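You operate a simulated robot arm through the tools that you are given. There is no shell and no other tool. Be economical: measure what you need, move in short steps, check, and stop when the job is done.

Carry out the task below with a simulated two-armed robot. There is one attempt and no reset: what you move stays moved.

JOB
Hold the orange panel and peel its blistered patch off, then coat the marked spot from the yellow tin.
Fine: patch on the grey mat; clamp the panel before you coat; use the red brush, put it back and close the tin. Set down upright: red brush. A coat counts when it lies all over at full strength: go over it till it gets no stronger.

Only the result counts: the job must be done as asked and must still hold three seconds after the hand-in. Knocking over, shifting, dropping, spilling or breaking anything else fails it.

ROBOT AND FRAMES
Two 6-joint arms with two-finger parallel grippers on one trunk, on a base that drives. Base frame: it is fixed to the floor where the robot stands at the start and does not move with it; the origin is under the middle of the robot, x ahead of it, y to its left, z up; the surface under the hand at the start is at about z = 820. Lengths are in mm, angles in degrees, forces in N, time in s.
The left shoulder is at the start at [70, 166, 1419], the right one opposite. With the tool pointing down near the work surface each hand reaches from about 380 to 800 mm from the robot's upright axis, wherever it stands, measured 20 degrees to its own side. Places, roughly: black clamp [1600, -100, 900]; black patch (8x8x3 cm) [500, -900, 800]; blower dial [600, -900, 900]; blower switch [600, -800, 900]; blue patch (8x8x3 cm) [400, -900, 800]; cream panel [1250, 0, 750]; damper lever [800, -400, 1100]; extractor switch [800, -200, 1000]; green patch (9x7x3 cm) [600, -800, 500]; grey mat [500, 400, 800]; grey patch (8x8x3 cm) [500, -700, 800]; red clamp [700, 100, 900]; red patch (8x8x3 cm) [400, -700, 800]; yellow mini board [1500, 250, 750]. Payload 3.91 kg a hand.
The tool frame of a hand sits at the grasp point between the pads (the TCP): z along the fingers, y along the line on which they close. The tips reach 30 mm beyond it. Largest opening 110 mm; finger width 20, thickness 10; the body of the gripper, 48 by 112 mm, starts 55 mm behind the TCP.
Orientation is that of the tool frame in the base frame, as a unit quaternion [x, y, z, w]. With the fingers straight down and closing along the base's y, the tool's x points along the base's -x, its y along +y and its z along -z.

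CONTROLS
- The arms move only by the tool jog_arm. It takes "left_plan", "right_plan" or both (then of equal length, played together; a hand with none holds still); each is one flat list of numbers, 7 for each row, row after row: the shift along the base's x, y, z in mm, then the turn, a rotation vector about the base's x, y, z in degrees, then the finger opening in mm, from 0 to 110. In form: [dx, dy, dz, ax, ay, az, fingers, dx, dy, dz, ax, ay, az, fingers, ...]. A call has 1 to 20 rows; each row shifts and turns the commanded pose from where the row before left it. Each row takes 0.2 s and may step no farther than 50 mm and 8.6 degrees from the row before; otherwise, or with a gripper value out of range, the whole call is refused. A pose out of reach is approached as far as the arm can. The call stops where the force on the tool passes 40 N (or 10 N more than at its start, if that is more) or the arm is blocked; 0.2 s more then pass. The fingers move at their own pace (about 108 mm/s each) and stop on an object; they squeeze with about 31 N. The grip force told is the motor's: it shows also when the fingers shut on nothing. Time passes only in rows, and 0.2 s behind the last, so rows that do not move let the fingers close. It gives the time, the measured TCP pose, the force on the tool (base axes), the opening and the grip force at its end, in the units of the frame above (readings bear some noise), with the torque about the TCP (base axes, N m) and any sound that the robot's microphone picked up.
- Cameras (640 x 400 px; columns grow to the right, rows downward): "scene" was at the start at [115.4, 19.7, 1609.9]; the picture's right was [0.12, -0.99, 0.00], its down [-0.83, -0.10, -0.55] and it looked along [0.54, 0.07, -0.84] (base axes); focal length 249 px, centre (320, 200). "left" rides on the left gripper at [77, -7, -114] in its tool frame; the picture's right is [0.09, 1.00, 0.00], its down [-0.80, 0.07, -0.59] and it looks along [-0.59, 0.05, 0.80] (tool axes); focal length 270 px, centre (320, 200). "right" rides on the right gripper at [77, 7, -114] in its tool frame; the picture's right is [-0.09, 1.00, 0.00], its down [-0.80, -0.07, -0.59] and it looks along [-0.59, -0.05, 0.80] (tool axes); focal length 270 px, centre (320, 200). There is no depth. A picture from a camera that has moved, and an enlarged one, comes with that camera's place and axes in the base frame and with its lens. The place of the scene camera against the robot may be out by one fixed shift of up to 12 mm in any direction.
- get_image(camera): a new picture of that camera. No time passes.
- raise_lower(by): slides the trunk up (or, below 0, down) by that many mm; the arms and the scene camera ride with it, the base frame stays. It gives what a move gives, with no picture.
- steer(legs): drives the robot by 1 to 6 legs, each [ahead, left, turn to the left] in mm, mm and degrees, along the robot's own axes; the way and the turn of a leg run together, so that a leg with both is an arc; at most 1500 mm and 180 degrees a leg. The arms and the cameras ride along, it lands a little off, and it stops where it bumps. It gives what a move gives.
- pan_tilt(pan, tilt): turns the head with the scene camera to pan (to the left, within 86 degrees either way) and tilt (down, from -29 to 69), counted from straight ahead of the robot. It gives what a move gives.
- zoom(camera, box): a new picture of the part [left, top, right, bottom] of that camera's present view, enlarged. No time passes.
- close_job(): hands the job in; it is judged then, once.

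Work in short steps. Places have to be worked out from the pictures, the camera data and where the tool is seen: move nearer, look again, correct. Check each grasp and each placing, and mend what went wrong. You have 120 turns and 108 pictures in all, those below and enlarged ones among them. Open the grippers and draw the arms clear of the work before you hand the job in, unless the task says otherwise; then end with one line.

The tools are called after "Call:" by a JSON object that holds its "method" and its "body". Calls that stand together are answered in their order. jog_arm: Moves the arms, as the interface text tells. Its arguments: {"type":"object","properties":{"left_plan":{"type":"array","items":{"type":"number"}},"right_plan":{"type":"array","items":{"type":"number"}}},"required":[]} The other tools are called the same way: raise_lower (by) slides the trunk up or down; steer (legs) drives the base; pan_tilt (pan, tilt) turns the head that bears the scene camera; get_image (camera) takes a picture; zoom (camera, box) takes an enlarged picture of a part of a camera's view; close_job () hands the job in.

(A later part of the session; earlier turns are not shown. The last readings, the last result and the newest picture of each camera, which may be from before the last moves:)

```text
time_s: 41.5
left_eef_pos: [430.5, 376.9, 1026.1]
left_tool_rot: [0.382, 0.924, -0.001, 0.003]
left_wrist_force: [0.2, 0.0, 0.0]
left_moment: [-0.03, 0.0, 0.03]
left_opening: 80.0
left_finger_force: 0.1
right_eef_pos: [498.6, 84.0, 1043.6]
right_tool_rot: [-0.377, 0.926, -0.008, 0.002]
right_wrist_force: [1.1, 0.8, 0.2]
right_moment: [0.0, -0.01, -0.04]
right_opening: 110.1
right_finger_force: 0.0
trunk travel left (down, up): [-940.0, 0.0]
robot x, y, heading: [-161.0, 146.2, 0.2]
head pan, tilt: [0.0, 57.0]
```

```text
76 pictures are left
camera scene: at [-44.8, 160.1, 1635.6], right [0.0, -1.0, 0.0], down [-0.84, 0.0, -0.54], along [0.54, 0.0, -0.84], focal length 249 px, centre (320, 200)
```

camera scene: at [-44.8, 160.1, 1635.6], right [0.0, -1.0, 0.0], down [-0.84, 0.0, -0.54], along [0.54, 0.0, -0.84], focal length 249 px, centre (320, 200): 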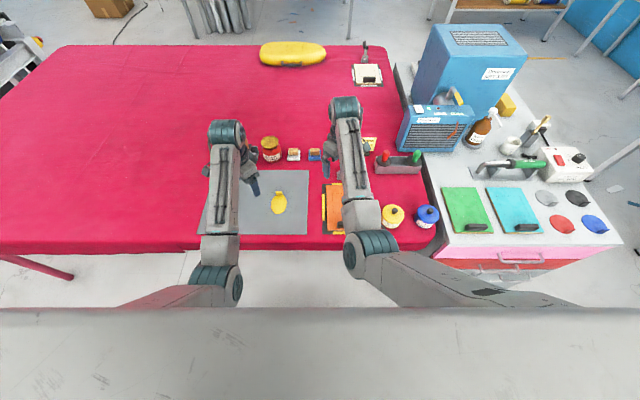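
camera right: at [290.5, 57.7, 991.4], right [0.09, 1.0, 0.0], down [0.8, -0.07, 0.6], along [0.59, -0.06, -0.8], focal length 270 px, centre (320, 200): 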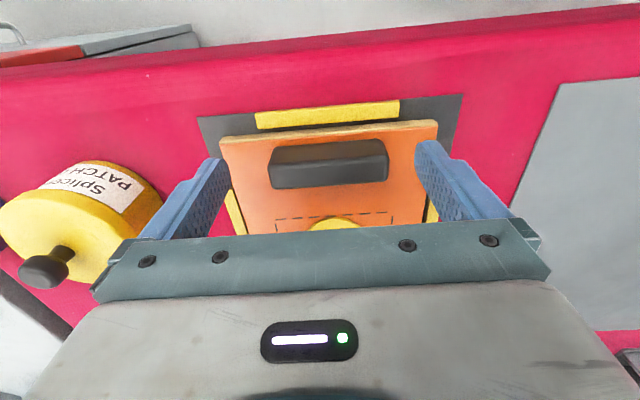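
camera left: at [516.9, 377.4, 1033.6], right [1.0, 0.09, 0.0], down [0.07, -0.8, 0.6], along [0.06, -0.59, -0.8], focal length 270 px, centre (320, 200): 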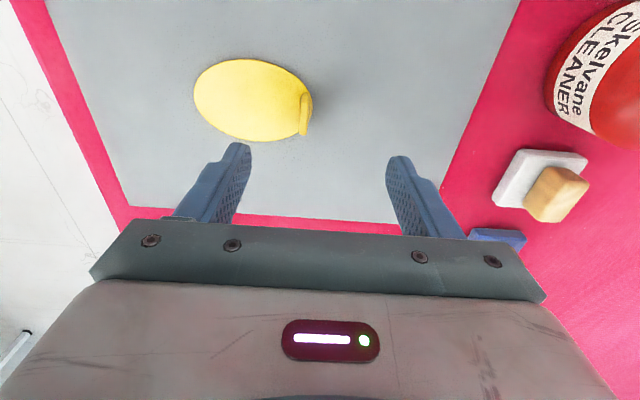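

I'm close to the stance for the tin (−161, 146). I do the lid first: bring the right hand over the yellow tin and straighten it.

Call:
{"method": "jog_arm", "body": {"right_plan": [-10, -20, -7, 0, 0, -5, 80, -10, -20, -7, 0, 0, -5, 80, -10, -20, -7, 0, 0, -5, 80, -10, -20, -7, 0, 0, -5, 80, -10, -20, -7, 0, 0, -5, 80, -10, -20, -7, 0, 0, -5, 80, -10, -20, -7, 0, 0, -5, 80, -10, -20, -7, 0, 0, -5, 80, -10, -20, -7, 0, 0, -5, 80]}}

Call:
{"method": "get_image", "body": {"camera": "right"}}

Call:
{"method": "get_image", "body": {"camera": "scene"}}

```text
time_s: 43.5
left_eef_pos: [430.3, 375.2, 1025.7]
left_tool_rot: [0.382, 0.924, 0.0, 0.002]
left_wrist_force: [0.3, 0.0, 0.0]
left_moment: [0.01, -0.04, -0.05]
left_opening: 80.1
left_finger_force: 0.0
right_eef_pos: [406.0, -97.2, 979.7]
right_tool_rot: [0.006, 1.0, -0.006, -0.002]
right_wrist_force: [-0.4, -0.7, 0.7]
right_moment: [-0.01, 0.05, -0.02]
right_opening: 80.2
right_finger_force: 0.0
trunk travel left (down, up): [-940.0, 0.0]
robot x, y, heading: [-158.1, 148.7, 0.2]
head pan, tilt: [0.0, 57.0]
```

```text
75 pictures are left
camera right: at [329.4, -88.2, 1093.7], right [0.1, 0.99, -0.01], down [0.8, -0.07, 0.59], along [0.59, -0.07, -0.81], focal length 270 px, centre (320, 200)
```

right: 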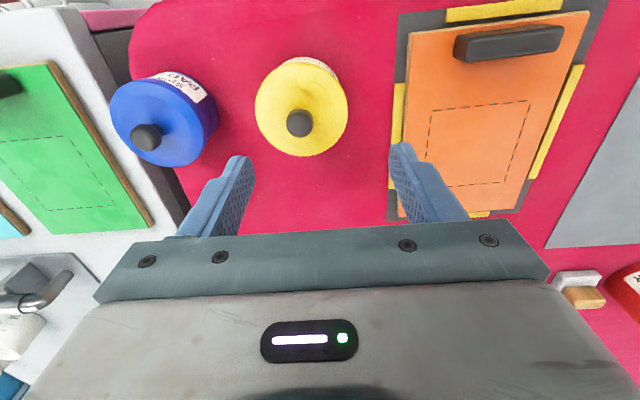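

```text
74 pictures are left
camera scene: at [-45.5, 156.6, 1635.7], right [0.0, -1.0, 0.0], down [-0.84, 0.0, -0.54], along [0.54, 0.0, -0.84], focal length 249 px, centre (320, 200)
```

scene: 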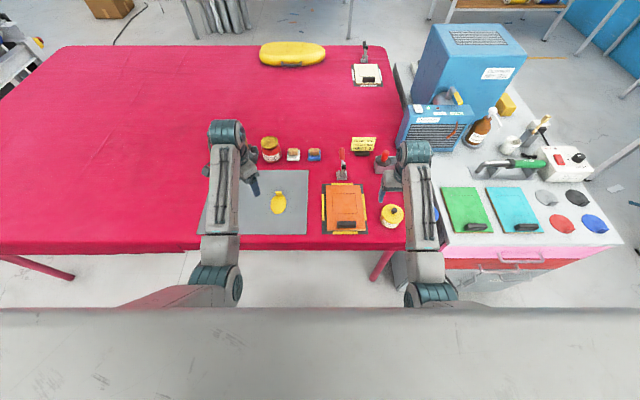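

Knob estimate from the wrist camera is about (398–405, −112). I move over it, a bit lower, and look again for parallax.

Call:
{"method": "jog_arm", "body": {"right_plan": [-4, -8, -15, -0.3, 0, 0, 60, 0, -7, -15, -0.3, 0, 0, 60]}}

Call:
{"method": "get_image", "body": {"camera": "right"}}

```text
time_s: 44.1
left_eef_pos: [431.6, 375.2, 1026.6]
left_tool_rot: [0.382, 0.924, 0.001, 0.003]
left_wrist_force: [-0.2, 0.3, 0.3]
left_moment: [-0.02, 0.0, 0.0]
left_opening: 80.0
left_finger_force: 0.0
right_eef_pos: [403.5, -112.8, 947.2]
right_tool_rot: [0.005, 1.0, -0.012, -0.001]
right_wrist_force: [0.5, -0.1, 1.0]
right_moment: [0.03, -0.01, -0.02]
right_opening: 59.8
right_finger_force: 0.0
trunk travel left (down, up): [-940.0, 0.0]
robot x, y, heading: [-159.9, 147.4, -0.2]
head pan, tilt: [0.0, 57.0]
```

```text
73 pictures are left
camera right: at [325.8, -102.0, 1063.3], right [0.1, 0.99, -0.02], down [0.8, -0.07, 0.59], along [0.59, -0.08, -0.8], focal length 270 px, centre (320, 200)
```

right: 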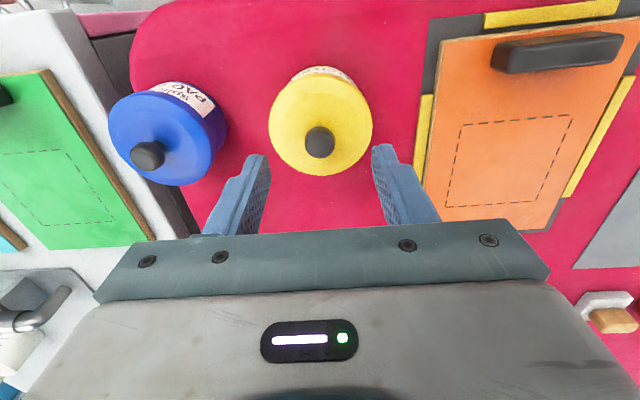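

Triangulation puts the knob at (403.5, −114, ~889). I level the tool, descend to z≈912 and look.

Call:
{"method": "jog_arm", "body": {"right_plan": [0, -1, -18, 1.4, 0, 0.6, 60, 0, 0, -17, 0, 0, 0, 60]}}

Call:
{"method": "get_image", "body": {"camera": "right"}}

Call:
{"method": "zoom", "body": {"camera": "scene", "box": [310, 140, 450, 260]}}

```text
time_s: 44.7
left_eef_pos: [430.6, 376.3, 1026.1]
left_tool_rot: [0.382, 0.924, 0.001, 0.003]
left_wrist_force: [0.2, 0.1, -0.7]
left_moment: [-0.05, -0.02, 0.03]
left_opening: 79.9
left_finger_force: 0.2
right_eef_pos: [405.1, -112.7, 914.6]
right_tool_rot: [0.0, 1.0, -0.001, -0.002]
right_wrist_force: [0.0, 0.2, 0.9]
right_moment: [-0.02, 0.01, 0.03]
right_opening: 60.1
right_finger_force: 0.1
trunk travel left (down, up): [-940.0, 0.0]
robot x, y, heading: [-158.9, 148.5, -0.1]
head pan, tilt: [0.0, 57.0]
```

```text
72 pictures are left
camera right: at [327.0, -106.2, 1028.9], right [0.09, 1.0, 0.0], down [0.8, -0.07, 0.59], along [0.59, -0.05, -0.81], focal length 270 px, centre (320, 200)
```

right: 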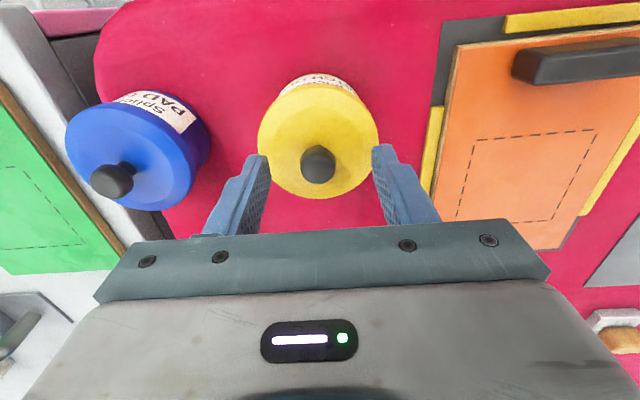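

```text
3.33 times, centred on (380, 200) of scene
camera zoom: at [-44.7, 157.4, 1635.6], right [0.0, -1.0, 0.0], down [-0.84, 0.0, -0.54], along [0.54, 0.0, -0.84], focal length 829 px, centre (120, 200)
```

zoom: 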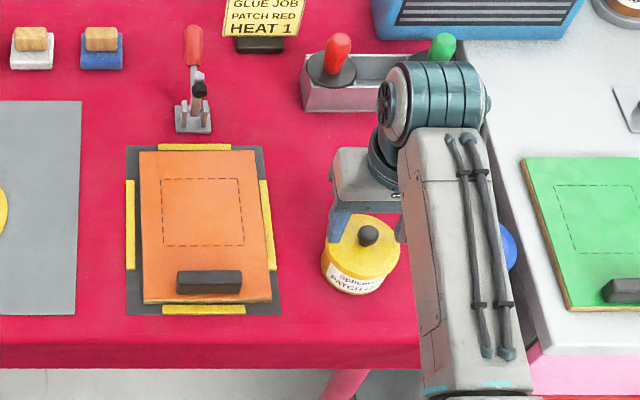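

Knob ~(406, −114, 881) and centred between fingers. I lower ~10 mm and close on it.

Call:
{"method": "jog_arm", "body": {"right_plan": [1, -1, -6, 0, 0, 0, 60, 0, 0, -4, 0, 0, 0, 60, 0, 0, 0, 0, 0, 0, 10, 0, 0, 0, 0, 0, 0, 10, 0, 0, 0, 0, 0, 0, 10]}}

Call:
{"method": "get_image", "body": {"camera": "right"}}

```text
time_s: 45.9
left_eef_pos: [430.1, 375.6, 1026.8]
left_tool_rot: [0.382, 0.924, 0.001, 0.003]
left_wrist_force: [-0.1, 0.5, 0.9]
left_moment: [0.0, 0.01, 0.02]
left_opening: 79.9
left_finger_force: 0.1
right_eef_pos: [405.3, -114.5, 905.6]
right_tool_rot: [0.0, 1.0, 0.0, -0.001]
right_wrist_force: [0.6, -2.9, 7.2]
right_moment: [-0.05, -0.06, 0.04]
right_opening: 19.5
right_finger_force: 30.7
trunk travel left (down, up): [-940.0, 0.0]
robot x, y, heading: [-159.3, 143.4, 0.1]
head pan, tilt: [0.0, 57.0]
```

```text
70 pictures are left
camera right: at [327.5, -107.1, 1019.8], right [0.09, 1.0, 0.0], down [0.8, -0.07, 0.59], along [0.59, -0.05, -0.8], focal length 270 px, centre (320, 200)
```

right: 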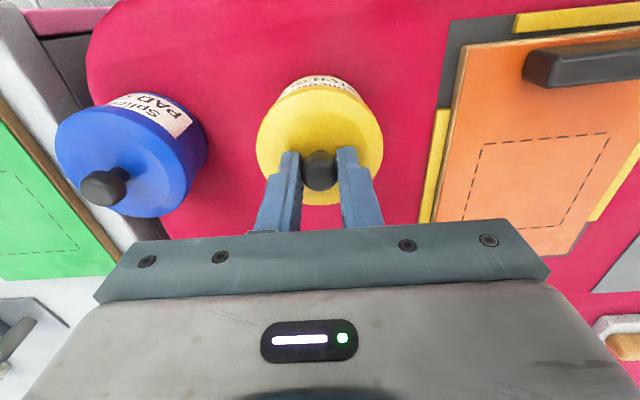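

Knob gripped (19.5 mm). I lift straight up gently.

Call:
{"method": "jog_arm", "body": {"right_plan": [0, 0, 4, 0, 0, 0, 10, 0, 0, 6, 0, 0, 0, 10, 0, 0, 10, 0, 0, 0, 10, 0, 0, 15, 0, 0, 0, 10, 0, 0, 15, 0, 0, 0, 10, 0, 0, 10, 0, 0, 0, 10]}}

Call:
{"method": "get_image", "body": {"camera": "right"}}

Call:
{"method": "zoom", "body": {"camera": "scene", "box": [310, 140, 450, 260]}}

```text
time_s: 47.3
left_eef_pos: [429.9, 376.0, 1025.3]
left_tool_rot: [0.382, 0.924, 0.001, 0.001]
left_wrist_force: [-0.4, 0.2, 0.6]
left_moment: [0.01, 0.03, -0.02]
left_opening: 80.1
left_finger_force: 0.0
right_eef_pos: [404.4, -112.5, 965.1]
right_tool_rot: [0.0, 1.0, 0.0, -0.002]
right_wrist_force: [1.7, -0.9, -0.7]
right_moment: [0.03, -0.02, 0.0]
right_opening: 19.6
right_finger_force: 31.1
trunk travel left (down, up): [-940.0, 0.0]
robot x, y, heading: [-164.1, 146.4, 0.3]
head pan, tilt: [0.0, 57.0]
heard: snap
```

```text
69 pictures are left
camera right: at [327.4, -106.3, 1079.2], right [0.09, 1.0, 0.0], down [0.8, -0.07, 0.59], along [0.59, -0.05, -0.81], focal length 270 px, centre (320, 200)
```

right: 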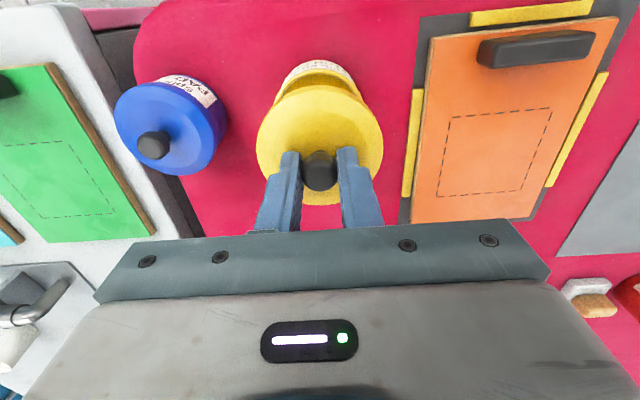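

```text
3.33 times, centred on (380, 200) of scene
camera zoom: at [-44.8, 158.1, 1635.6], right [0.0, -1.0, 0.0], down [-0.84, 0.0, -0.54], along [0.54, 0.0, -0.84], focal length 829 px, centre (120, 200)
```

zoom: 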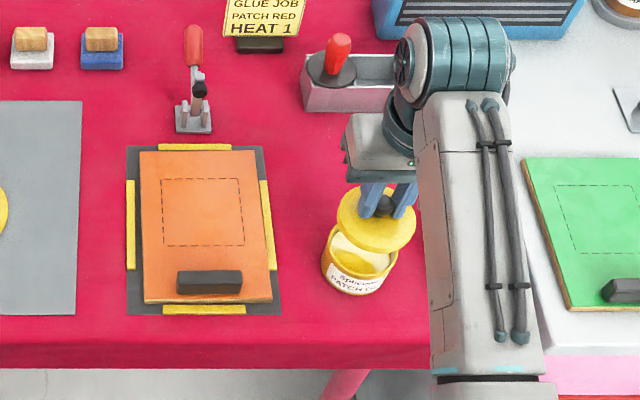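

Lid is off with a snap; the tin stayed upright with cream glue inside. I set the lid down at a clear spot around (505, −118).

Call:
{"method": "jog_arm", "body": {"right_plan": [25, -2, 0, 0, 0, 0, 10, 25, -2, 0, 0, 0, 0, 10, 25, -2, 0, 0, 0, 0, 10, 25, 0, 0, 0, 0, 0, 10, 0, 0, -25, 0, 0, 0, 10, 0, 0, -25, 0, 0, 0, 10, 0, 0, -20, 0, 0, 0, 10, 0, 0, -10, 0, 0, 0, 10]}}

Call:
{"method": "get_image", "body": {"camera": "right"}}

```text
time_s: 49.1
left_eef_pos: [431.0, 376.3, 1026.0]
left_tool_rot: [0.382, 0.924, 0.0, 0.002]
left_wrist_force: [0.1, 0.3, 0.0]
left_moment: [0.02, -0.01, 0.0]
left_opening: 80.2
left_finger_force: 0.0
right_eef_pos: [504.9, -118.5, 884.1]
right_tool_rot: [0.0, 1.0, 0.0, -0.001]
right_wrist_force: [-0.1, 0.2, -0.3]
right_moment: [-0.01, 0.01, 0.0]
right_opening: 19.5
right_finger_force: 30.7
trunk travel left (down, up): [-940.0, 0.0]
robot x, y, heading: [-157.5, 150.6, 0.4]
head pan, tilt: [0.0, 57.0]
```

```text
67 pictures are left
camera right: at [427.9, -112.2, 998.9], right [0.09, 1.0, 0.0], down [0.8, -0.07, 0.59], along [0.59, -0.05, -0.81], focal length 270 px, centre (320, 200)
```

right: 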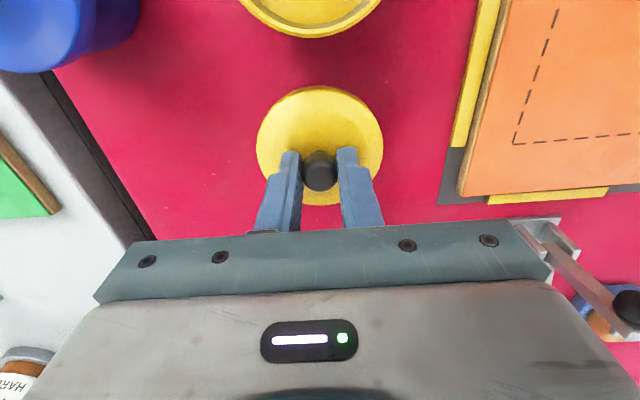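

Clear spot. I lower in small steps to contact.

Call:
{"method": "jog_arm", "body": {"right_plan": [0, 0, -5, 0, 0, 0, 10, 0, 0, -4, 0, 0, 0, 10, 0, 0, -3, 0, 0, 0, 10]}}

```text
time_s: 49.9
left_eef_pos: [430.4, 376.3, 1026.2]
left_tool_rot: [0.382, 0.924, 0.001, 0.003]
left_wrist_force: [0.1, 0.3, -0.4]
left_moment: [0.02, 0.03, -0.03]
left_opening: 80.0
left_finger_force: 0.1
right_eef_pos: [505.0, -119.2, 874.0]
right_tool_rot: [0.0, 1.0, 0.0, -0.001]
right_wrist_force: [0.6, 0.0, 0.0]
right_moment: [0.01, -0.03, -0.01]
right_opening: 19.3
right_finger_force: 31.3
trunk travel left (down, up): [-940.0, 0.0]
robot x, y, heading: [-160.3, 146.4, -0.1]
head pan, tilt: [0.0, 57.0]
```

Call:
{"method": "jog_arm", "body": {"right_plan": [0, 0, -3, 0, 0, 0, 10, 0, 0, -3, 0, 0, 0, 10, 0, 0, -3, 0, 0, 0, 10]}}

```text
time_s: 50.7
left_eef_pos: [430.7, 376.8, 1026.2]
left_tool_rot: [0.382, 0.924, 0.001, 0.002]
left_wrist_force: [0.3, 0.3, 0.0]
left_moment: [0.01, -0.01, -0.03]
left_opening: 79.6
left_finger_force: 0.1
right_eef_pos: [505.9, -120.1, 862.9]
right_tool_rot: [0.0, 1.0, 0.0, -0.002]
right_wrist_force: [0.6, 0.1, -1.0]
right_moment: [-0.02, 0.0, 0.0]
right_opening: 19.7
right_finger_force: 31.4
trunk travel left (down, up): [-940.0, 0.0]
robot x, y, heading: [-159.6, 147.4, -0.1]
head pan, tilt: [0.0, 57.0]
```

No contact yet; I keep lowering in 2 mm steps.

Call:
{"method": "jog_arm", "body": {"right_plan": [0, 0, -2, 0, 0, 0, 10, 0, 0, -2, 0, 0, 0, 10, 0, 0, -2, 0, 0, 0, 10]}}

Call:
{"method": "get_image", "body": {"camera": "right"}}

```text
time_s: 51.5
left_eef_pos: [429.7, 376.8, 1025.9]
left_tool_rot: [0.381, 0.924, 0.0, 0.003]
left_wrist_force: [-0.6, 0.5, -0.1]
left_moment: [0.01, -0.04, -0.03]
left_opening: 80.2
left_finger_force: 0.1
right_eef_pos: [505.0, -118.3, 857.3]
right_tool_rot: [0.0, 1.0, 0.001, -0.002]
right_wrist_force: [-0.6, -0.3, -0.1]
right_moment: [0.02, 0.0, -0.05]
right_opening: 19.6
right_finger_force: 30.8
trunk travel left (down, up): [-940.0, 0.0]
robot x, y, heading: [-163.6, 151.2, 0.1]
head pan, tilt: [0.0, 57.0]
```

```text
66 pictures are left
camera right: at [427.9, -112.8, 972.3], right [0.09, 1.0, 0.0], down [0.8, -0.07, 0.59], along [0.59, -0.05, -0.81], focal length 270 px, centre (320, 200)
```

right: 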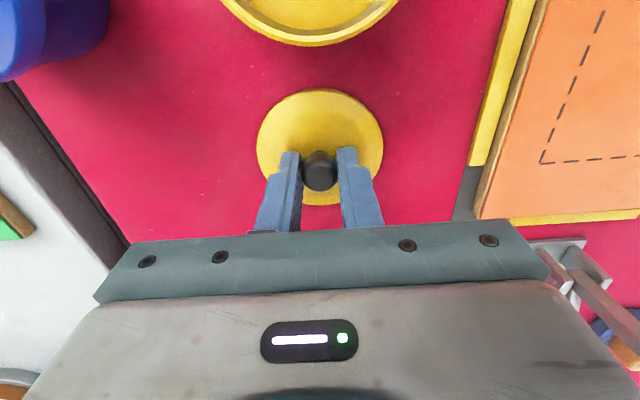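

Call:
{"method": "jog_arm", "body": {"right_plan": [0, 0, -1.5, 0, 0, 0, 10, 0, 0, -1.5, 0, 0, 0, 10]}}

```text
time_s: 52.1
left_eef_pos: [428.8, 376.6, 1027.3]
left_tool_rot: [0.382, 0.924, 0.001, 0.003]
left_wrist_force: [1.0, -0.3, 0.4]
left_moment: [-0.03, -0.02, -0.01]
left_opening: 79.9
left_finger_force: 0.0
right_eef_pos: [505.4, -118.3, 856.7]
right_tool_rot: [0.0, 1.0, 0.0, -0.001]
right_wrist_force: [0.4, -0.3, 7.4]
right_moment: [0.0, 0.04, -0.02]
right_opening: 19.6
right_finger_force: 31.0
trunk travel left (down, up): [-940.0, 0.0]
robot x, y, heading: [-158.0, 146.3, 0.2]
head pan, tilt: [0.0, 57.0]
```

Contact. I release the lid and rise clear.

Call:
{"method": "jog_arm", "body": {"right_plan": [0, 0, 0, 0, 0, 0, 40, 0, 0, 0, 0, 0, 0, 50, 0, 0, 30, 0, 0, 0, 50, 0, 0, 40, 0, 0, 0, 50, 0, 0, 40, 0, 0, 0, 50]}}

Call:
{"method": "get_image", "body": {"camera": "right"}}

```text
time_s: 53.3
left_eef_pos: [430.0, 376.1, 1025.9]
left_tool_rot: [0.382, 0.924, 0.0, 0.002]
left_wrist_force: [0.1, 0.0, 0.4]
left_moment: [0.0, 0.01, -0.01]
left_opening: 79.9
left_finger_force: 0.2
right_eef_pos: [505.7, -119.1, 966.7]
right_tool_rot: [0.0, 1.0, 0.0, -0.001]
right_wrist_force: [1.0, -1.2, -0.2]
right_moment: [-0.01, -0.01, 0.02]
right_opening: 50.5
right_finger_force: 0.0
trunk travel left (down, up): [-940.0, 0.0]
robot x, y, heading: [-157.9, 147.4, 0.3]
head pan, tilt: [0.0, 57.0]
```

```text
65 pictures are left
camera right: at [427.9, -112.5, 1080.2], right [0.09, 1.0, 0.0], down [0.8, -0.07, 0.59], along [0.59, -0.05, -0.81], focal length 270 px, centre (320, 200)
```

right: 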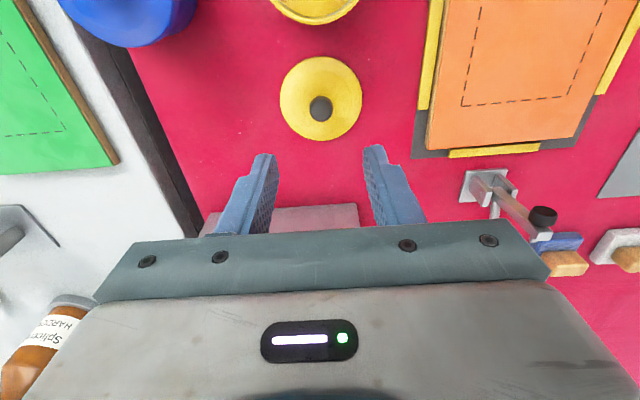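

Lid placed neatly. I move the right hand left and up to avoid the rack, then drive ahead 175 mm for clamp and brush.

Call:
{"method": "jog_arm", "body": {"right_plan": [-17, 35, 14, 0, 0, 0, 50, -17, 35, 14, 0, 0, 0, 50, -17, 30, 14, 0, 0, 0, 50, 0, 15, 10, 0, 0, 0, 50]}}

Call:
{"method": "steer", "body": {"legs": [[172, 0, 0]]}}

Call:
{"method": "get_image", "body": {"camera": "right"}}

Call:
{"method": "get_image", "body": {"camera": "scene"}}

```text
time_s: 54.3
left_eef_pos: [430.4, 377.0, 1025.7]
left_tool_rot: [0.382, 0.924, 0.001, 0.002]
left_wrist_force: [-1.0, -0.5, 0.4]
left_moment: [-0.04, 0.0, -0.01]
left_opening: 80.0
left_finger_force: 0.1
right_eef_pos: [453.3, -3.6, 1018.1]
right_tool_rot: [0.001, 1.0, -0.001, -0.002]
right_wrist_force: [0.0, 0.0, -0.4]
right_moment: [-0.02, 0.01, 0.02]
right_opening: 49.8
right_finger_force: 0.1
trunk travel left (down, up): [-940.0, 0.0]
robot x, y, heading: [-157.3, 144.5, 0.2]
head pan, tilt: [0.0, 57.0]
```

```text
time_s: 55.7
left_eef_pos: [597.6, 378.0, 1027.8]
left_tool_rot: [0.381, 0.925, 0.001, 0.003]
left_wrist_force: [-1.0, -0.6, 0.5]
left_moment: [-0.01, -0.02, 0.01]
left_opening: 79.8
left_finger_force: 0.0
right_eef_pos: [622.4, -2.2, 1017.4]
right_tool_rot: [-0.002, 1.0, 0.0, 0.0]
right_wrist_force: [-0.3, -0.6, -0.2]
right_moment: [-0.04, -0.05, 0.0]
right_opening: 50.0
right_finger_force: 0.0
trunk travel left (down, up): [-940.0, 0.0]
robot x, y, heading: [11.5, 151.0, 0.2]
head pan, tilt: [0.0, 57.0]
```

```text
64 pictures are left
camera right: at [544.2, 4.0, 1133.3], right [0.09, 1.0, 0.0], down [0.8, -0.07, 0.59], along [0.59, -0.05, -0.8], focal length 270 px, centre (320, 200)
```

right: 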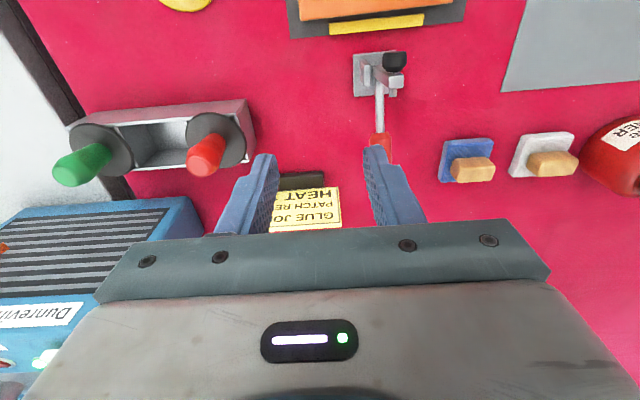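

```text
63 pictures are left
camera scene: at [121.3, 158.7, 1636.1], right [0.0, -1.0, 0.0], down [-0.84, 0.0, -0.55], along [0.55, 0.0, -0.84], focal length 249 px, centre (320, 200)
```

scene: 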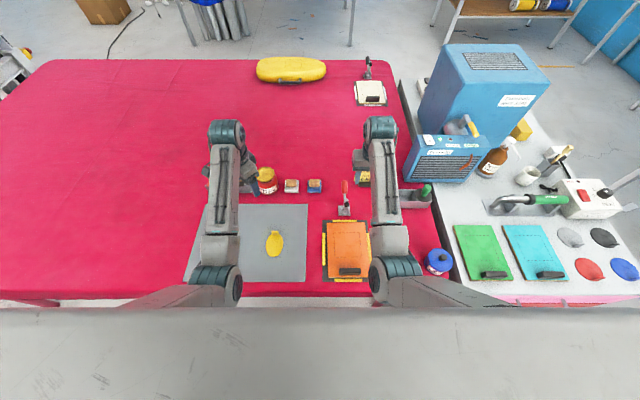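

Handle is at y≈58, red grip starting around x≈666, z≈865. I move over it and look.

Call:
{"method": "jog_arm", "body": {"right_plan": [15, 20, -15, 0, 0, 0, 50, 15, 20, -15, 0, 0, 0, 50, 15, 20, -15, 0, 0, 0, 50]}}

Call:
{"method": "get_image", "body": {"camera": "right"}}

```text
time_s: 56.5
left_eef_pos: [602.1, 377.3, 1024.9]
left_tool_rot: [0.381, 0.924, 0.0, 0.002]
left_wrist_force: [-0.2, -0.3, 0.4]
left_moment: [0.03, 0.01, -0.02]
left_opening: 79.9
left_finger_force: 0.1
right_eef_pos: [671.3, 56.7, 970.4]
right_tool_rot: [-0.002, 1.0, -0.001, -0.003]
right_wrist_force: [0.4, -0.8, -0.3]
right_moment: [0.01, 0.02, -0.04]
right_opening: 49.7
right_finger_force: 0.1
trunk travel left (down, up): [-940.0, 0.0]
robot x, y, heading: [8.4, 146.9, 0.4]
head pan, tilt: [0.0, 57.0]
```

```text
62 pictures are left
camera right: at [593.7, 63.9, 1085.0], right [0.09, 1.0, 0.0], down [0.8, -0.07, 0.59], along [0.59, -0.05, -0.81], focal length 270 px, centre (320, 200)
```

right: 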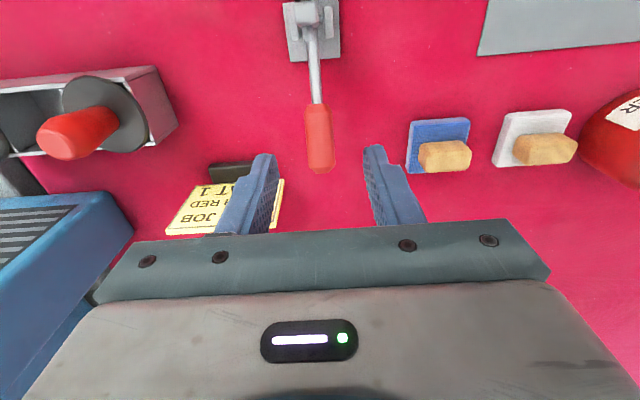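

Handle spans x 659–705. I descend to grip it around x≈688, z≈888.

Call:
{"method": "jog_arm", "body": {"right_plan": [9, -1, -30, 0, 0, 0, 50, 8, 0, -30, 0, 0, 0, 50, 0, 0, -12, 0, 0, 0, 50, 0, 0, -9, 0, 0, 0, 50, 0, 0, 0, 0, 0, 0, 5, 0, 0, 0, 0, 0, 0, 5, 0, 0, 0, 0, 0, 0, 5]}}

Call:
{"method": "get_image", "body": {"camera": "right"}}

```text
time_s: 58.1
left_eef_pos: [601.7, 378.0, 1027.8]
left_tool_rot: [0.381, 0.925, 0.002, 0.003]
left_wrist_force: [-0.2, 0.7, 0.7]
left_moment: [-0.01, 0.02, -0.01]
left_opening: 80.0
left_finger_force: 0.1
right_eef_pos: [686.6, 56.8, 890.2]
right_tool_rot: [0.0, 1.0, 0.0, -0.001]
right_wrist_force: [-3.1, 1.5, 0.5]
right_moment: [0.06, -0.03, -0.06]
right_opening: 22.0
right_finger_force: 44.9
trunk travel left (down, up): [-940.0, 0.0]
robot x, y, heading: [8.2, 146.6, 0.2]
head pan, tilt: [0.0, 57.0]
```

```text
61 pictures are left
camera right: at [609.1, 62.7, 1005.6], right [0.09, 1.0, 0.0], down [0.8, -0.07, 0.59], along [0.59, -0.05, -0.81], focal length 270 px, centre (320, 200)
```

right: 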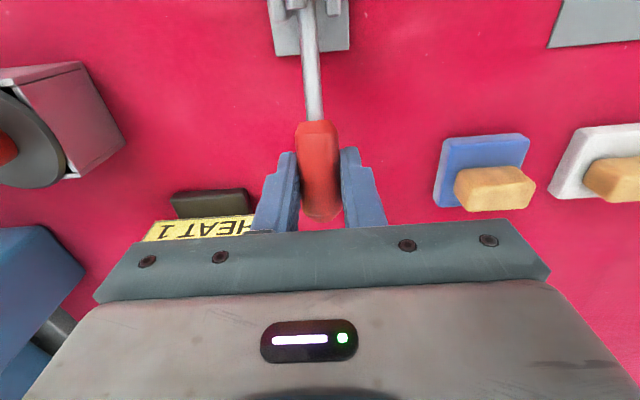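

Handle gripped. I swing it up and forward in a small arc, watching forces.

Call:
{"method": "jog_arm", "body": {"right_plan": [-4, 6, 6, 0, 0, 0, 5, -4, -6, 5, 0, 0, 0, 5, -5, 0, 5, 0, 0, 0, 5, -5, 0, 5, 0, 0, 0, 5]}}

```text
time_s: 59.1
left_eef_pos: [603.7, 376.6, 1023.0]
left_tool_rot: [0.381, 0.925, 0.001, 0.0]
left_wrist_force: [0.0, -0.1, -0.2]
left_moment: [0.03, 0.0, -0.01]
left_opening: 79.8
left_finger_force: 0.1
right_eef_pos: [675.5, 56.4, 910.6]
right_tool_rot: [-0.001, 1.0, 0.0, -0.001]
right_wrist_force: [24.0, -2.6, -2.2]
right_moment: [0.05, -1.53, -0.02]
right_opening: 22.0
right_finger_force: 44.8
trunk travel left (down, up): [-940.0, 0.0]
robot x, y, heading: [11.8, 146.4, 0.1]
head pan, tilt: [0.0, 57.0]
```

It moves, with the true arc steeper than I commanded. I continue with more lift.

Call:
{"method": "jog_arm", "body": {"right_plan": [0, 0, 5, 0, -4, 0, 5, -2, 0, 5, 0, -4, 0, 5, -4, 0, 5, 0, -4, 0, 5, -4, 0, 4, 0, -4, 0, 5]}}

Call:
{"method": "get_image", "body": {"camera": "right"}}

Call:
{"method": "zoom", "body": {"camera": "scene", "box": [300, 150, 420, 250]}}

```text
time_s: 59.9
left_eef_pos: [600.5, 379.3, 1025.7]
left_tool_rot: [0.381, 0.925, 0.0, 0.002]
left_wrist_force: [0.2, -0.5, 0.1]
left_moment: [0.01, -0.01, 0.01]
left_opening: 80.1
left_finger_force: 0.1
right_eef_pos: [663.1, 57.0, 923.5]
right_tool_rot: [-0.001, 0.996, 0.002, 0.086]
right_wrist_force: [-1.0, 6.3, -0.1]
right_moment: [-0.37, 0.14, -0.07]
right_opening: 22.1
right_finger_force: 44.8
trunk travel left (down, up): [-940.0, 0.0]
robot x, y, heading: [10.5, 148.0, 0.3]
head pan, tilt: [0.0, 57.0]
stopped in row 3 (right hand): the force on the tool passed its limit at 67 N (the readings are from after the stop); the commanded pose is now the measured one
```

```text
60 pictures are left
camera right: at [567.4, 62.4, 1022.9], right [0.08, 1.0, 0.02], down [0.69, -0.07, 0.72], along [0.72, -0.05, -0.69], focal length 270 px, centre (320, 200)
```

right: 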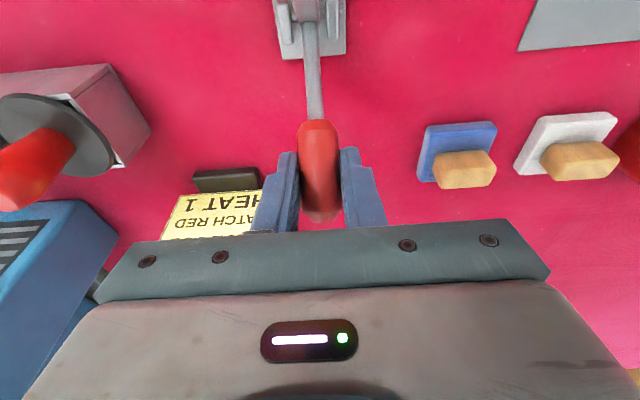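

```text
4.00 times, centred on (360, 200) of scene
camera zoom: at [126.8, 161.1, 1635.6], right [0.0, -1.0, 0.0], down [-0.84, 0.0, -0.54], along [0.54, 0.0, -0.84], focal length 995 px, centre (160, 200)
```

zoom: 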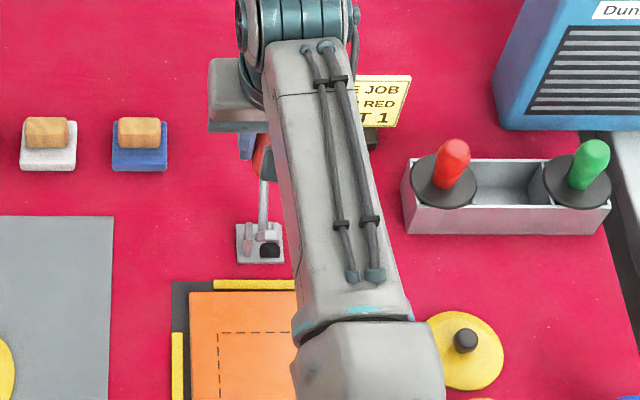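

The handle and arm are moving as intended (the pad arm is coming down). Fitting the arc puts the pivot near (615, 864), r≈76, angle ≈51°. I continue along that circle.

Call:
{"method": "jog_arm", "body": {"right_plan": [-6.2, 0, 5, 0, -3, 0, 5, -6.7, 0, 4.4, 0, -3, 0, 5, -7.1, 0, 3.6, 0, -3, 0, 5]}}

```text
time_s: 60.2
left_eef_pos: [598.8, 380.4, 1024.9]
left_tool_rot: [0.381, 0.924, 0.0, 0.002]
left_wrist_force: [-0.4, -0.4, -0.2]
left_moment: [-0.01, 0.06, -0.04]
left_opening: 80.1
left_finger_force: 0.0
right_eef_pos: [664.2, 56.7, 924.3]
right_tool_rot: [-0.003, 0.996, 0.002, 0.089]
right_wrist_force: [1.6, 8.4, -5.6]
right_moment: [-0.16, -0.4, -0.12]
right_opening: 22.2
right_finger_force: 44.6
trunk travel left (down, up): [-940.0, 0.0]
robot x, y, heading: [7.4, 148.4, 0.5]
head pan, tilt: [0.0, 57.0]
stopped in row 1 (right hand): the force on the tool passed its limit at 52 N (the readings are from after the stop); the commanded pose is now the measured one
```

Stopped by force; the lever may be damped or I'm off-tangent. I try a slow short step to read the force direction.

Call:
{"method": "jog_arm", "body": {"right_plan": [-1.2, 0, 1, 0, 0, 0, 5, -1.2, 0, 1, 0, 0, 0, 5, -1.2, 0, 1, 0, 0, 0, 5]}}

```text
time_s: 61.0
left_eef_pos: [600.4, 382.6, 1023.8]
left_tool_rot: [0.381, 0.925, -0.001, 0.002]
left_wrist_force: [-0.8, -0.4, 0.3]
left_moment: [-0.02, 0.01, 0.01]
left_opening: 79.9
left_finger_force: 0.0
right_eef_pos: [663.0, 55.4, 929.0]
right_tool_rot: [-0.003, 0.996, 0.0, 0.09]
right_wrist_force: [-14.7, 22.7, -24.8]
right_moment: [0.51, -0.24, 0.01]
right_opening: 22.2
right_finger_force: 44.7
trunk travel left (down, up): [-940.0, 0.0]
robot x, y, heading: [8.5, 149.0, 0.3]
head pan, tilt: [0.0, 57.0]
```

The pull is radial (I'm too far from the pivot) plus sideways 23 N. I correct inward and +y, then continue tangentially.

Call:
{"method": "jog_arm", "body": {"right_plan": [-2, 2, -2.5, 0, 0, 0, 5, -3, 1, 1.5, 0, 0, 0, 5, -3, 0, 1.5, 0, 0, 0, 5]}}

```text
time_s: 61.5
left_eef_pos: [599.5, 384.4, 1025.6]
left_tool_rot: [0.379, 0.925, 0.0, 0.002]
left_wrist_force: [-0.8, -0.4, 0.1]
left_moment: [0.0, 0.01, -0.02]
left_opening: 80.1
left_finger_force: 0.0
right_eef_pos: [661.8, 56.8, 929.9]
right_tool_rot: [-0.003, 0.996, 0.001, 0.092]
right_wrist_force: [-5.0, 22.9, -6.9]
right_moment: [0.45, 0.0, -0.2]
right_opening: 21.8
right_finger_force: 45.0
trunk travel left (down, up): [-940.0, 0.0]
robot x, y, heading: [9.2, 149.3, 0.5]
head pan, tilt: [0.0, 57.0]
stopped in row 2 (right hand): the force on the tool passed its limit at 50 N (the readings are from after the stop); the commanded pose is now the measured one
```

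A persistent sideways force suggests something is touching. I look.

Call:
{"method": "get_image", "body": {"camera": "scene"}}

Call:
{"method": "get_image", "body": {"camera": "right"}}

```text
58 pictures are left
camera scene: at [125.2, 164.7, 1636.1], right [0.01, -1.0, 0.0], down [-0.84, -0.01, -0.54], along [0.54, 0.0, -0.84], focal length 249 px, centre (320, 200)
```

scene: 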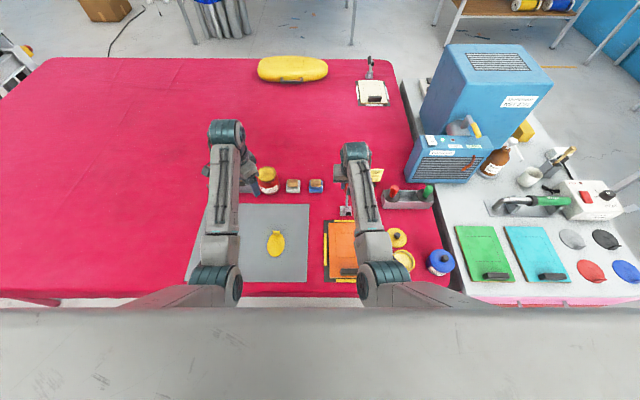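

```text
57 pictures are left
camera right: at [564.2, 62.4, 1028.3], right [0.08, 1.0, 0.02], down [0.68, -0.07, 0.73], along [0.73, -0.05, -0.68], focal length 270 px, centre (320, 200)
```

right: 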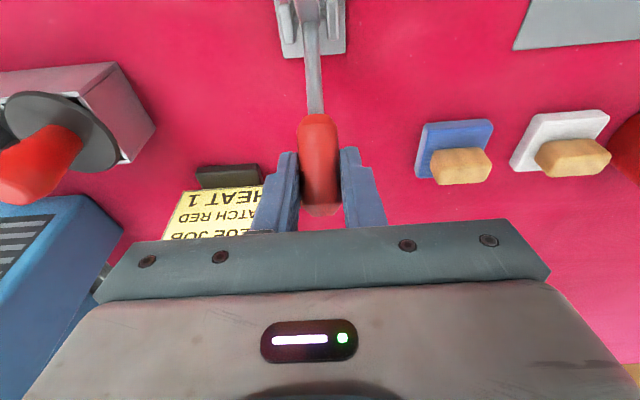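

Gripping fights the lever sideways. I release it and will push the lever from behind with closed fingers instead.

Call:
{"method": "jog_arm", "body": {"right_plan": [0, 0, 0, 0, 0, 0, 60, 0, 0, 0, 0, 0, 0, 60, 0, 0, 0, 0, 0, 0, 60]}}

Call:
{"method": "get_image", "body": {"camera": "right"}}

```text
time_s: 62.4
left_eef_pos: [600.2, 379.9, 1026.8]
left_tool_rot: [0.38, 0.925, 0.002, 0.003]
left_wrist_force: [-0.1, -0.2, 0.7]
left_moment: [0.0, -0.01, -0.01]
left_opening: 80.2
left_finger_force: 0.0
right_eef_pos: [662.8, 50.1, 930.4]
right_tool_rot: [-0.001, 0.996, -0.001, 0.093]
right_wrist_force: [0.8, -0.1, -0.6]
right_moment: [-0.01, 0.04, 0.03]
right_opening: 60.3
right_finger_force: 0.0
trunk travel left (down, up): [-940.0, 0.0]
robot x, y, heading: [8.6, 149.8, 0.3]
head pan, tilt: [0.0, 57.0]
```

```text
56 pictures are left
camera right: at [564.3, 57.9, 1028.2], right [0.09, 1.0, 0.01], down [0.68, -0.07, 0.73], along [0.73, -0.05, -0.68], focal length 270 px, centre (320, 200)
```

right: 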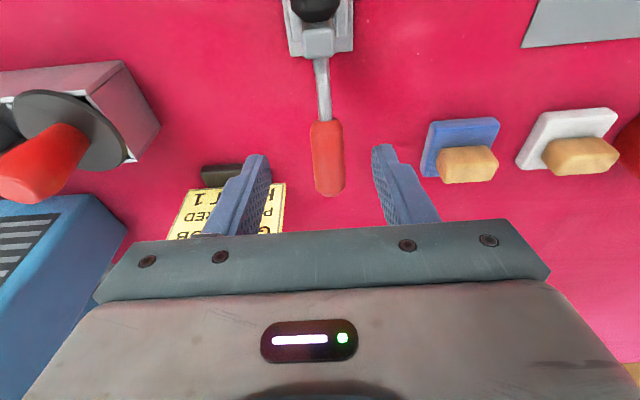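

The lever springs back when released, and my commanded y had drifted 6 mm off. I re-grip at the same point with y=56 and will follow the fitted circle in one continuous motion.

Call:
{"method": "jog_arm", "body": {"right_plan": [8, 6, -5, 0, 3.6, 0, 60, 8, 0, -15, 0, 3.6, 0, 60, 8, 0, -20, 0, 3.5, 0, 60, 0, 0, 0, 0, 0, 0, 60]}}

Call:
{"method": "get_image", "body": {"camera": "right"}}

```text
time_s: 63.4
left_eef_pos: [599.5, 379.3, 1025.0]
left_tool_rot: [0.38, 0.925, 0.0, 0.003]
left_wrist_force: [0.4, 0.3, -0.2]
left_moment: [-0.02, -0.01, 0.02]
left_opening: 80.1
left_finger_force: 0.1
right_eef_pos: [686.1, 58.5, 889.9]
right_tool_rot: [-0.001, 1.0, -0.001, -0.002]
right_wrist_force: [-0.5, -0.8, -0.7]
right_moment: [0.02, -0.04, -0.02]
right_opening: 60.1
right_finger_force: 0.0
trunk travel left (down, up): [-940.0, 0.0]
robot x, y, heading: [8.4, 147.0, 0.6]
head pan, tilt: [0.0, 57.0]
```

```text
55 pictures are left
camera right: at [608.1, 65.0, 1004.5], right [0.09, 1.0, 0.0], down [0.8, -0.07, 0.59], along [0.59, -0.05, -0.81], focal length 270 px, centre (320, 200)
```

right: 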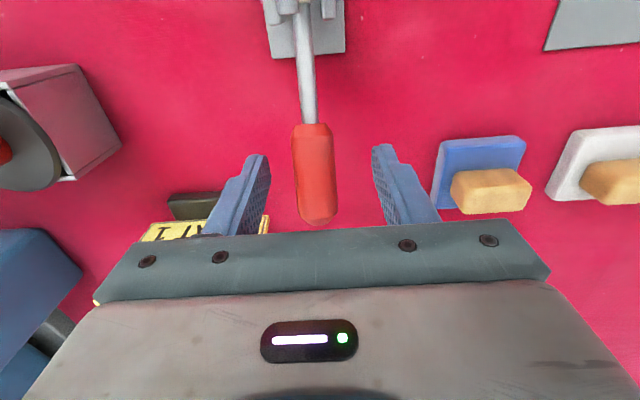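

Centred. I close and run the arc from 20° to ~55° slowly with slight gripper tilt.

Call:
{"method": "jog_arm", "body": {"right_plan": [0, -2, 0, 0, 0, 0, 15, 0, 0, 0, 0, 0, 0, 15, 0, 0, 0, 0, 0, 0, 15, -1.2, 0, 3.1, 0, -1, 0, 15, -1.3, 0, 3.1, 0, -1, 0, 15, -1.5, 0, 3, 0, -1, 0, 15, -1.5, 0, 2.9, 0, -1, 0, 15, -1.8, 0, 2.8, 0, -1, 0, 15, -1.8, 0, 2.8, 0, -1, 0, 15, -2, 0, 2.7, 0, -1, 0, 15, -2, 0, 2.6, 0, -1, 0, 15, -2.2, 0, 2.5, 0, -1, 0, 15, -2.2, 0, 2.4, 0, -1, 0, 15, -2.4, 0, 2.3, 0, -1, 0, 15, -2.5, 0, 2.2, 0, -1, 0, 15]}}

```text
time_s: 66.5
left_eef_pos: [597.5, 383.1, 1025.7]
left_tool_rot: [0.379, 0.925, 0.0, 0.003]
left_wrist_force: [0.1, 0.0, -0.1]
left_moment: [-0.06, -0.02, 0.0]
left_opening: 80.0
left_finger_force: 0.0
right_eef_pos: [666.0, 55.7, 924.5]
right_tool_rot: [0.0, 0.995, -0.004, 0.104]
right_wrist_force: [-15.2, 20.8, -25.6]
right_moment: [0.43, -0.43, -0.52]
right_opening: 22.0
right_finger_force: 44.7
trunk travel left (down, up): [-940.0, 0.0]
robot x, y, heading: [10.6, 151.4, 0.5]
head pan, tilt: [0.0, 57.0]
```

Progress to ~50° without stopping; there's an inward pull (radius ~3 mm too big) and +y 2 mm needed. I correct and continue to ~75°.

Call:
{"method": "jog_arm", "body": {"right_plan": [-1, 1, -1.3, 0, 0, 0, 15, -1, 1, -1.3, 0, 0, 0, 15, -2.6, 0, 2, 0, -1, 0, 15, -2.6, 0, 1.9, 0, -1, 0, 15, -2.7, 0, 1.7, 0, -1, 0, 15, -2.7, 0, 1.6, 0, -1, 0, 15]}}

```text
time_s: 67.2
left_eef_pos: [596.7, 384.0, 1027.2]
left_tool_rot: [0.379, 0.925, -0.001, 0.003]
left_wrist_force: [-0.1, 0.4, 0.2]
left_moment: [0.03, 0.0, -0.02]
left_opening: 80.0
left_finger_force: 0.0
right_eef_pos: [664.9, 55.1, 924.4]
right_tool_rot: [0.001, 0.994, -0.005, 0.105]
right_wrist_force: [-9.9, 21.0, -2.0]
right_moment: [0.99, 0.66, -0.42]
right_opening: 22.0
right_finger_force: 45.7
trunk travel left (down, up): [-940.0, 0.0]
robot x, y, heading: [11.0, 150.5, 0.6]
head pan, tilt: [0.0, 57.0]
stopped in row 3 (right hand): the force on the tool passed its limit at 52 N (the readings are from after the stop); the commanded pose is now the measured one
```

It stalls at the same arm pose with outward deflection: like the earlier left-arm block, the elbow seems limited when reaching inward. I'll release, raise the hand, and shift the robot 130 mm left so the clamp lies on the right arm's own side.

Call:
{"method": "jog_arm", "body": {"right_plan": [0, 0, 0, 0, 0, 0, 60, 0, 0, 0, 0, 0, 0, 60, 0, 0, 20, 0, 4, 0, 60, 0, 0, 30, 0, 4, 0, 60, 0, 0, 30, 0, 4, 0, 60]}}

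Call:
{"method": "steer", "body": {"legs": [[-10, 130, 0]]}}

```text
time_s: 68.4
left_eef_pos: [598.7, 381.4, 1026.7]
left_tool_rot: [0.379, 0.925, 0.0, 0.003]
left_wrist_force: [0.3, 0.1, -0.2]
left_moment: [-0.03, 0.03, -0.01]
left_opening: 80.0
left_finger_force: 0.0
right_eef_pos: [666.5, 53.3, 1005.0]
right_tool_rot: [-0.001, 1.0, -0.004, 0.002]
right_wrist_force: [-1.0, 0.2, 0.0]
right_moment: [0.01, -0.02, 0.01]
right_opening: 59.8
right_finger_force: 0.0
trunk travel left (down, up): [-940.0, 0.0]
robot x, y, heading: [11.8, 150.5, 0.6]
head pan, tilt: [0.0, 57.0]
```

```text
time_s: 69.7
left_eef_pos: [588.6, 508.0, 1026.5]
left_tool_rot: [0.379, 0.925, 0.001, 0.003]
left_wrist_force: [-0.4, -0.6, -0.1]
left_moment: [0.02, 0.03, 0.04]
left_opening: 80.0
left_finger_force: 0.1
right_eef_pos: [656.1, 178.7, 1004.2]
right_tool_rot: [0.0, 1.0, -0.002, 0.002]
right_wrist_force: [0.9, -0.5, -0.8]
right_moment: [0.0, 0.02, -0.01]
right_opening: 60.0
right_finger_force: 0.1
trunk travel left (down, up): [-940.0, 0.0]
robot x, y, heading: [-0.8, 274.7, 0.5]
head pan, tilt: [0.0, 57.0]
```

Now back over the handle.

Call:
{"method": "jog_arm", "body": {"right_plan": [10, -41, 0, 0, 0, 0, 60, 10, -41, 0, 0, 0, 0, 60, 10, -40, 0, 0, 0, 0, 60, 0, 0, -40, 0, 0, 0, 60, 0, 0, -40, 0, 0, 0, 60, 0, 0, -34, 0, 0, 0, 60, 0, 0, 0, 0, 0, 0, 60]}}

Call:
{"method": "get_image", "body": {"camera": "right"}}

```text
time_s: 71.3
left_eef_pos: [587.5, 508.4, 1025.9]
left_tool_rot: [0.379, 0.925, 0.001, 0.002]
left_wrist_force: [1.1, 0.5, 0.4]
left_moment: [-0.03, -0.03, 0.02]
left_opening: 80.0
left_finger_force: 0.1
right_eef_pos: [686.1, 57.8, 888.9]
right_tool_rot: [0.0, 1.0, -0.003, 0.004]
right_wrist_force: [0.5, 0.1, 1.2]
right_moment: [0.01, 0.03, 0.02]
right_opening: 59.9
right_finger_force: 0.1
trunk travel left (down, up): [-940.0, 0.0]
robot x, y, heading: [-3.3, 277.4, 0.2]
head pan, tilt: [0.0, 57.0]
```

```text
54 pictures are left
camera right: at [607.0, 65.9, 1003.9], right [0.09, 1.0, -0.01], down [0.8, -0.07, 0.6], along [0.6, -0.06, -0.8], focal length 270 px, centre (320, 200)
```

right: 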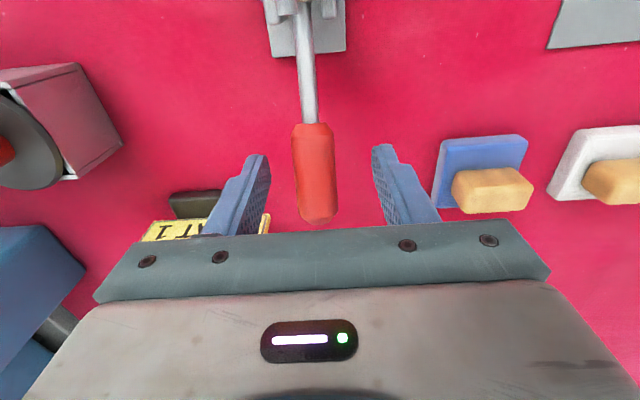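

Well centred. Grip and arc again, untilted, to ~50°.

Call:
{"method": "jog_arm", "body": {"right_plan": [0, -1, 0, 0, 0, 0, 15, 0, 0, 0, 0, 0, 0, 15, 0, 0, 0, 0, 0, 0, 15, -1.2, 0, 3, 0, 0, 0, 15, -1.3, 0, 3, 0, 0, 0, 15, -1.5, 0, 2.9, 0, 0, 0, 15, -1.5, 0, 2.8, 0, 0, 0, 15, -1.8, 0, 2.7, 0, 0, 0, 15, -1.8, 0, 2.7, 0, 0, 0, 15, -2, 0, 2.6, 0, 0, 0, 15, -2, 0, 2.5, 0, 0, 0, 15, -2.2, 0, 2.4, 0, 0, 0, 15, -2.3, 0, 2.3, 0, 0, 0, 15]}}

```text
time_s: 74.1
left_eef_pos: [591.0, 507.6, 1024.9]
left_tool_rot: [0.379, 0.925, 0.0, 0.001]
left_wrist_force: [-0.3, 0.0, 0.2]
left_moment: [-0.01, -0.01, -0.01]
left_opening: 79.8
left_finger_force: 0.2
right_eef_pos: [671.8, 55.0, 915.4]
right_tool_rot: [-0.001, 1.0, -0.003, 0.003]
right_wrist_force: [17.2, -8.9, -9.2]
right_moment: [-0.05, -1.6, -0.13]
right_opening: 21.8
right_finger_force: 44.8
trunk travel left (down, up): [-940.0, 0.0]
robot x, y, heading: [-4.0, 276.9, 0.4]
head pan, tilt: [0.0, 57.0]
```

Moving freely so far with only moderate forces. I continue with a bit of tilt to relieve the torque.

Call:
{"method": "jog_arm", "body": {"right_plan": [-1.5, -0.5, 2.2, 0, -2, 0, 15, -2, 0, 2.2, 0, -2, 0, 15, -2.4, 0, 2, 0, -2, 0, 15, -2.6, 0, 1.9, 0, -1, 0, 15, -2.7, 0, 1.8, 0, -1, 0, 15, -2.8, 0, 1.6, 0, -1, 0, 15]}}

```text
time_s: 75.5
left_eef_pos: [590.9, 507.2, 1025.1]
left_tool_rot: [0.38, 0.925, 0.0, 0.001]
left_wrist_force: [0.4, -0.4, 0.8]
left_moment: [0.02, -0.03, 0.03]
left_opening: 80.1
left_finger_force: 0.1
right_eef_pos: [658.4, 55.4, 927.5]
right_tool_rot: [-0.001, 0.997, -0.003, 0.082]
right_wrist_force: [20.9, -8.9, 2.0]
right_moment: [-0.02, -1.45, -0.11]
right_opening: 22.2
right_finger_force: 45.1
trunk travel left (down, up): [-940.0, 0.0]
robot x, y, heading: [-4.1, 279.3, 0.7]
head pan, tilt: [0.0, 57.0]
```

Past the earlier stall point. Continuing.

Call:
{"method": "jog_arm", "body": {"right_plan": [-2.6, -0.5, 1.8, 0, -1.5, 0, 15, -2.7, 0, 1.7, 0, -1.5, 0, 15, -2.8, 0, 1.5, 0, -1.5, 0, 15, -2.9, 0, 1.3, 0, -1.5, 0, 15, -3, 0, 1.1, 0, -1.5, 0, 15, -3, 0, 1, 0, -1.5, 0, 15]}}

Call:
{"method": "get_image", "body": {"camera": "right"}}

```text
time_s: 76.9
left_eef_pos: [589.1, 507.0, 1024.7]
left_tool_rot: [0.379, 0.925, 0.0, 0.001]
left_wrist_force: [0.4, 0.4, -0.6]
left_moment: [0.01, 0.0, 0.0]
left_opening: 79.8
left_finger_force: 0.0
right_eef_pos: [639.4, 56.0, 936.8]
right_tool_rot: [0.0, 0.987, -0.002, 0.16]
right_wrist_force: [22.9, -8.3, 9.0]
right_moment: [0.05, -1.6, -0.12]
right_opening: 21.9
right_finger_force: 45.2
trunk travel left (down, up): [-940.0, 0.0]
robot x, y, heading: [0.1, 273.3, 0.3]
head pan, tilt: [0.0, 57.0]
```

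```text
53 pictures are left
camera right: at [529.3, 63.5, 1020.7], right [0.09, 1.0, 0.02], down [0.57, -0.07, 0.82], along [0.82, -0.06, -0.58], focal length 270 px, centre (320, 200)
```

right: 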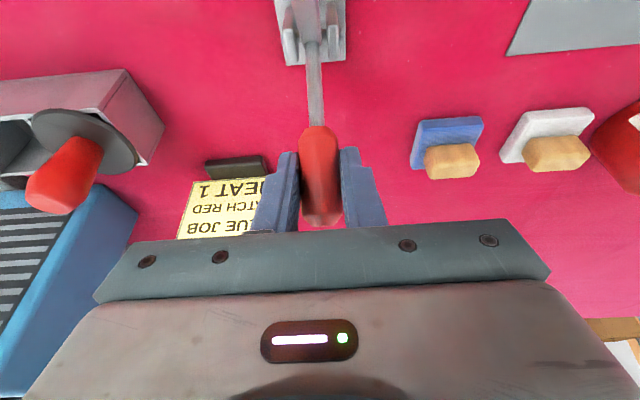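

Handle ~72° and resisting evenly. I continue over the top.

Call:
{"method": "jog_arm", "body": {"right_plan": [-3.1, 0, 0.9, 0, -1.5, 0, 15, -3.2, 0, 0.7, 0, -1.5, 0, 15, -3.2, 0, 0.6, 0, -1.5, 0, 15, -3.3, 0, 0.4, 0, -1.5, 0, 15, -3.3, 0, 0.2, 0, -1.5, 0, 15, -3.3, 0, 0, 0, -1.5, 0, 15]}}

```text
time_s: 78.3
left_eef_pos: [588.0, 507.4, 1025.9]
left_tool_rot: [0.379, 0.925, 0.001, 0.003]
left_wrist_force: [-0.1, -0.6, 0.3]
left_moment: [0.0, -0.05, 0.01]
left_opening: 79.9
left_finger_force: 0.1
right_eef_pos: [619.4, 57.1, 941.5]
right_tool_rot: [0.0, 0.971, -0.002, 0.238]
right_wrist_force: [19.4, -7.4, 17.0]
right_moment: [0.06, -1.59, -0.21]
right_opening: 22.1
right_finger_force: 44.3
trunk travel left (down, up): [-940.0, 0.0]
robot x, y, heading: [1.0, 276.2, 0.5]
head pan, tilt: [0.0, 57.0]
```

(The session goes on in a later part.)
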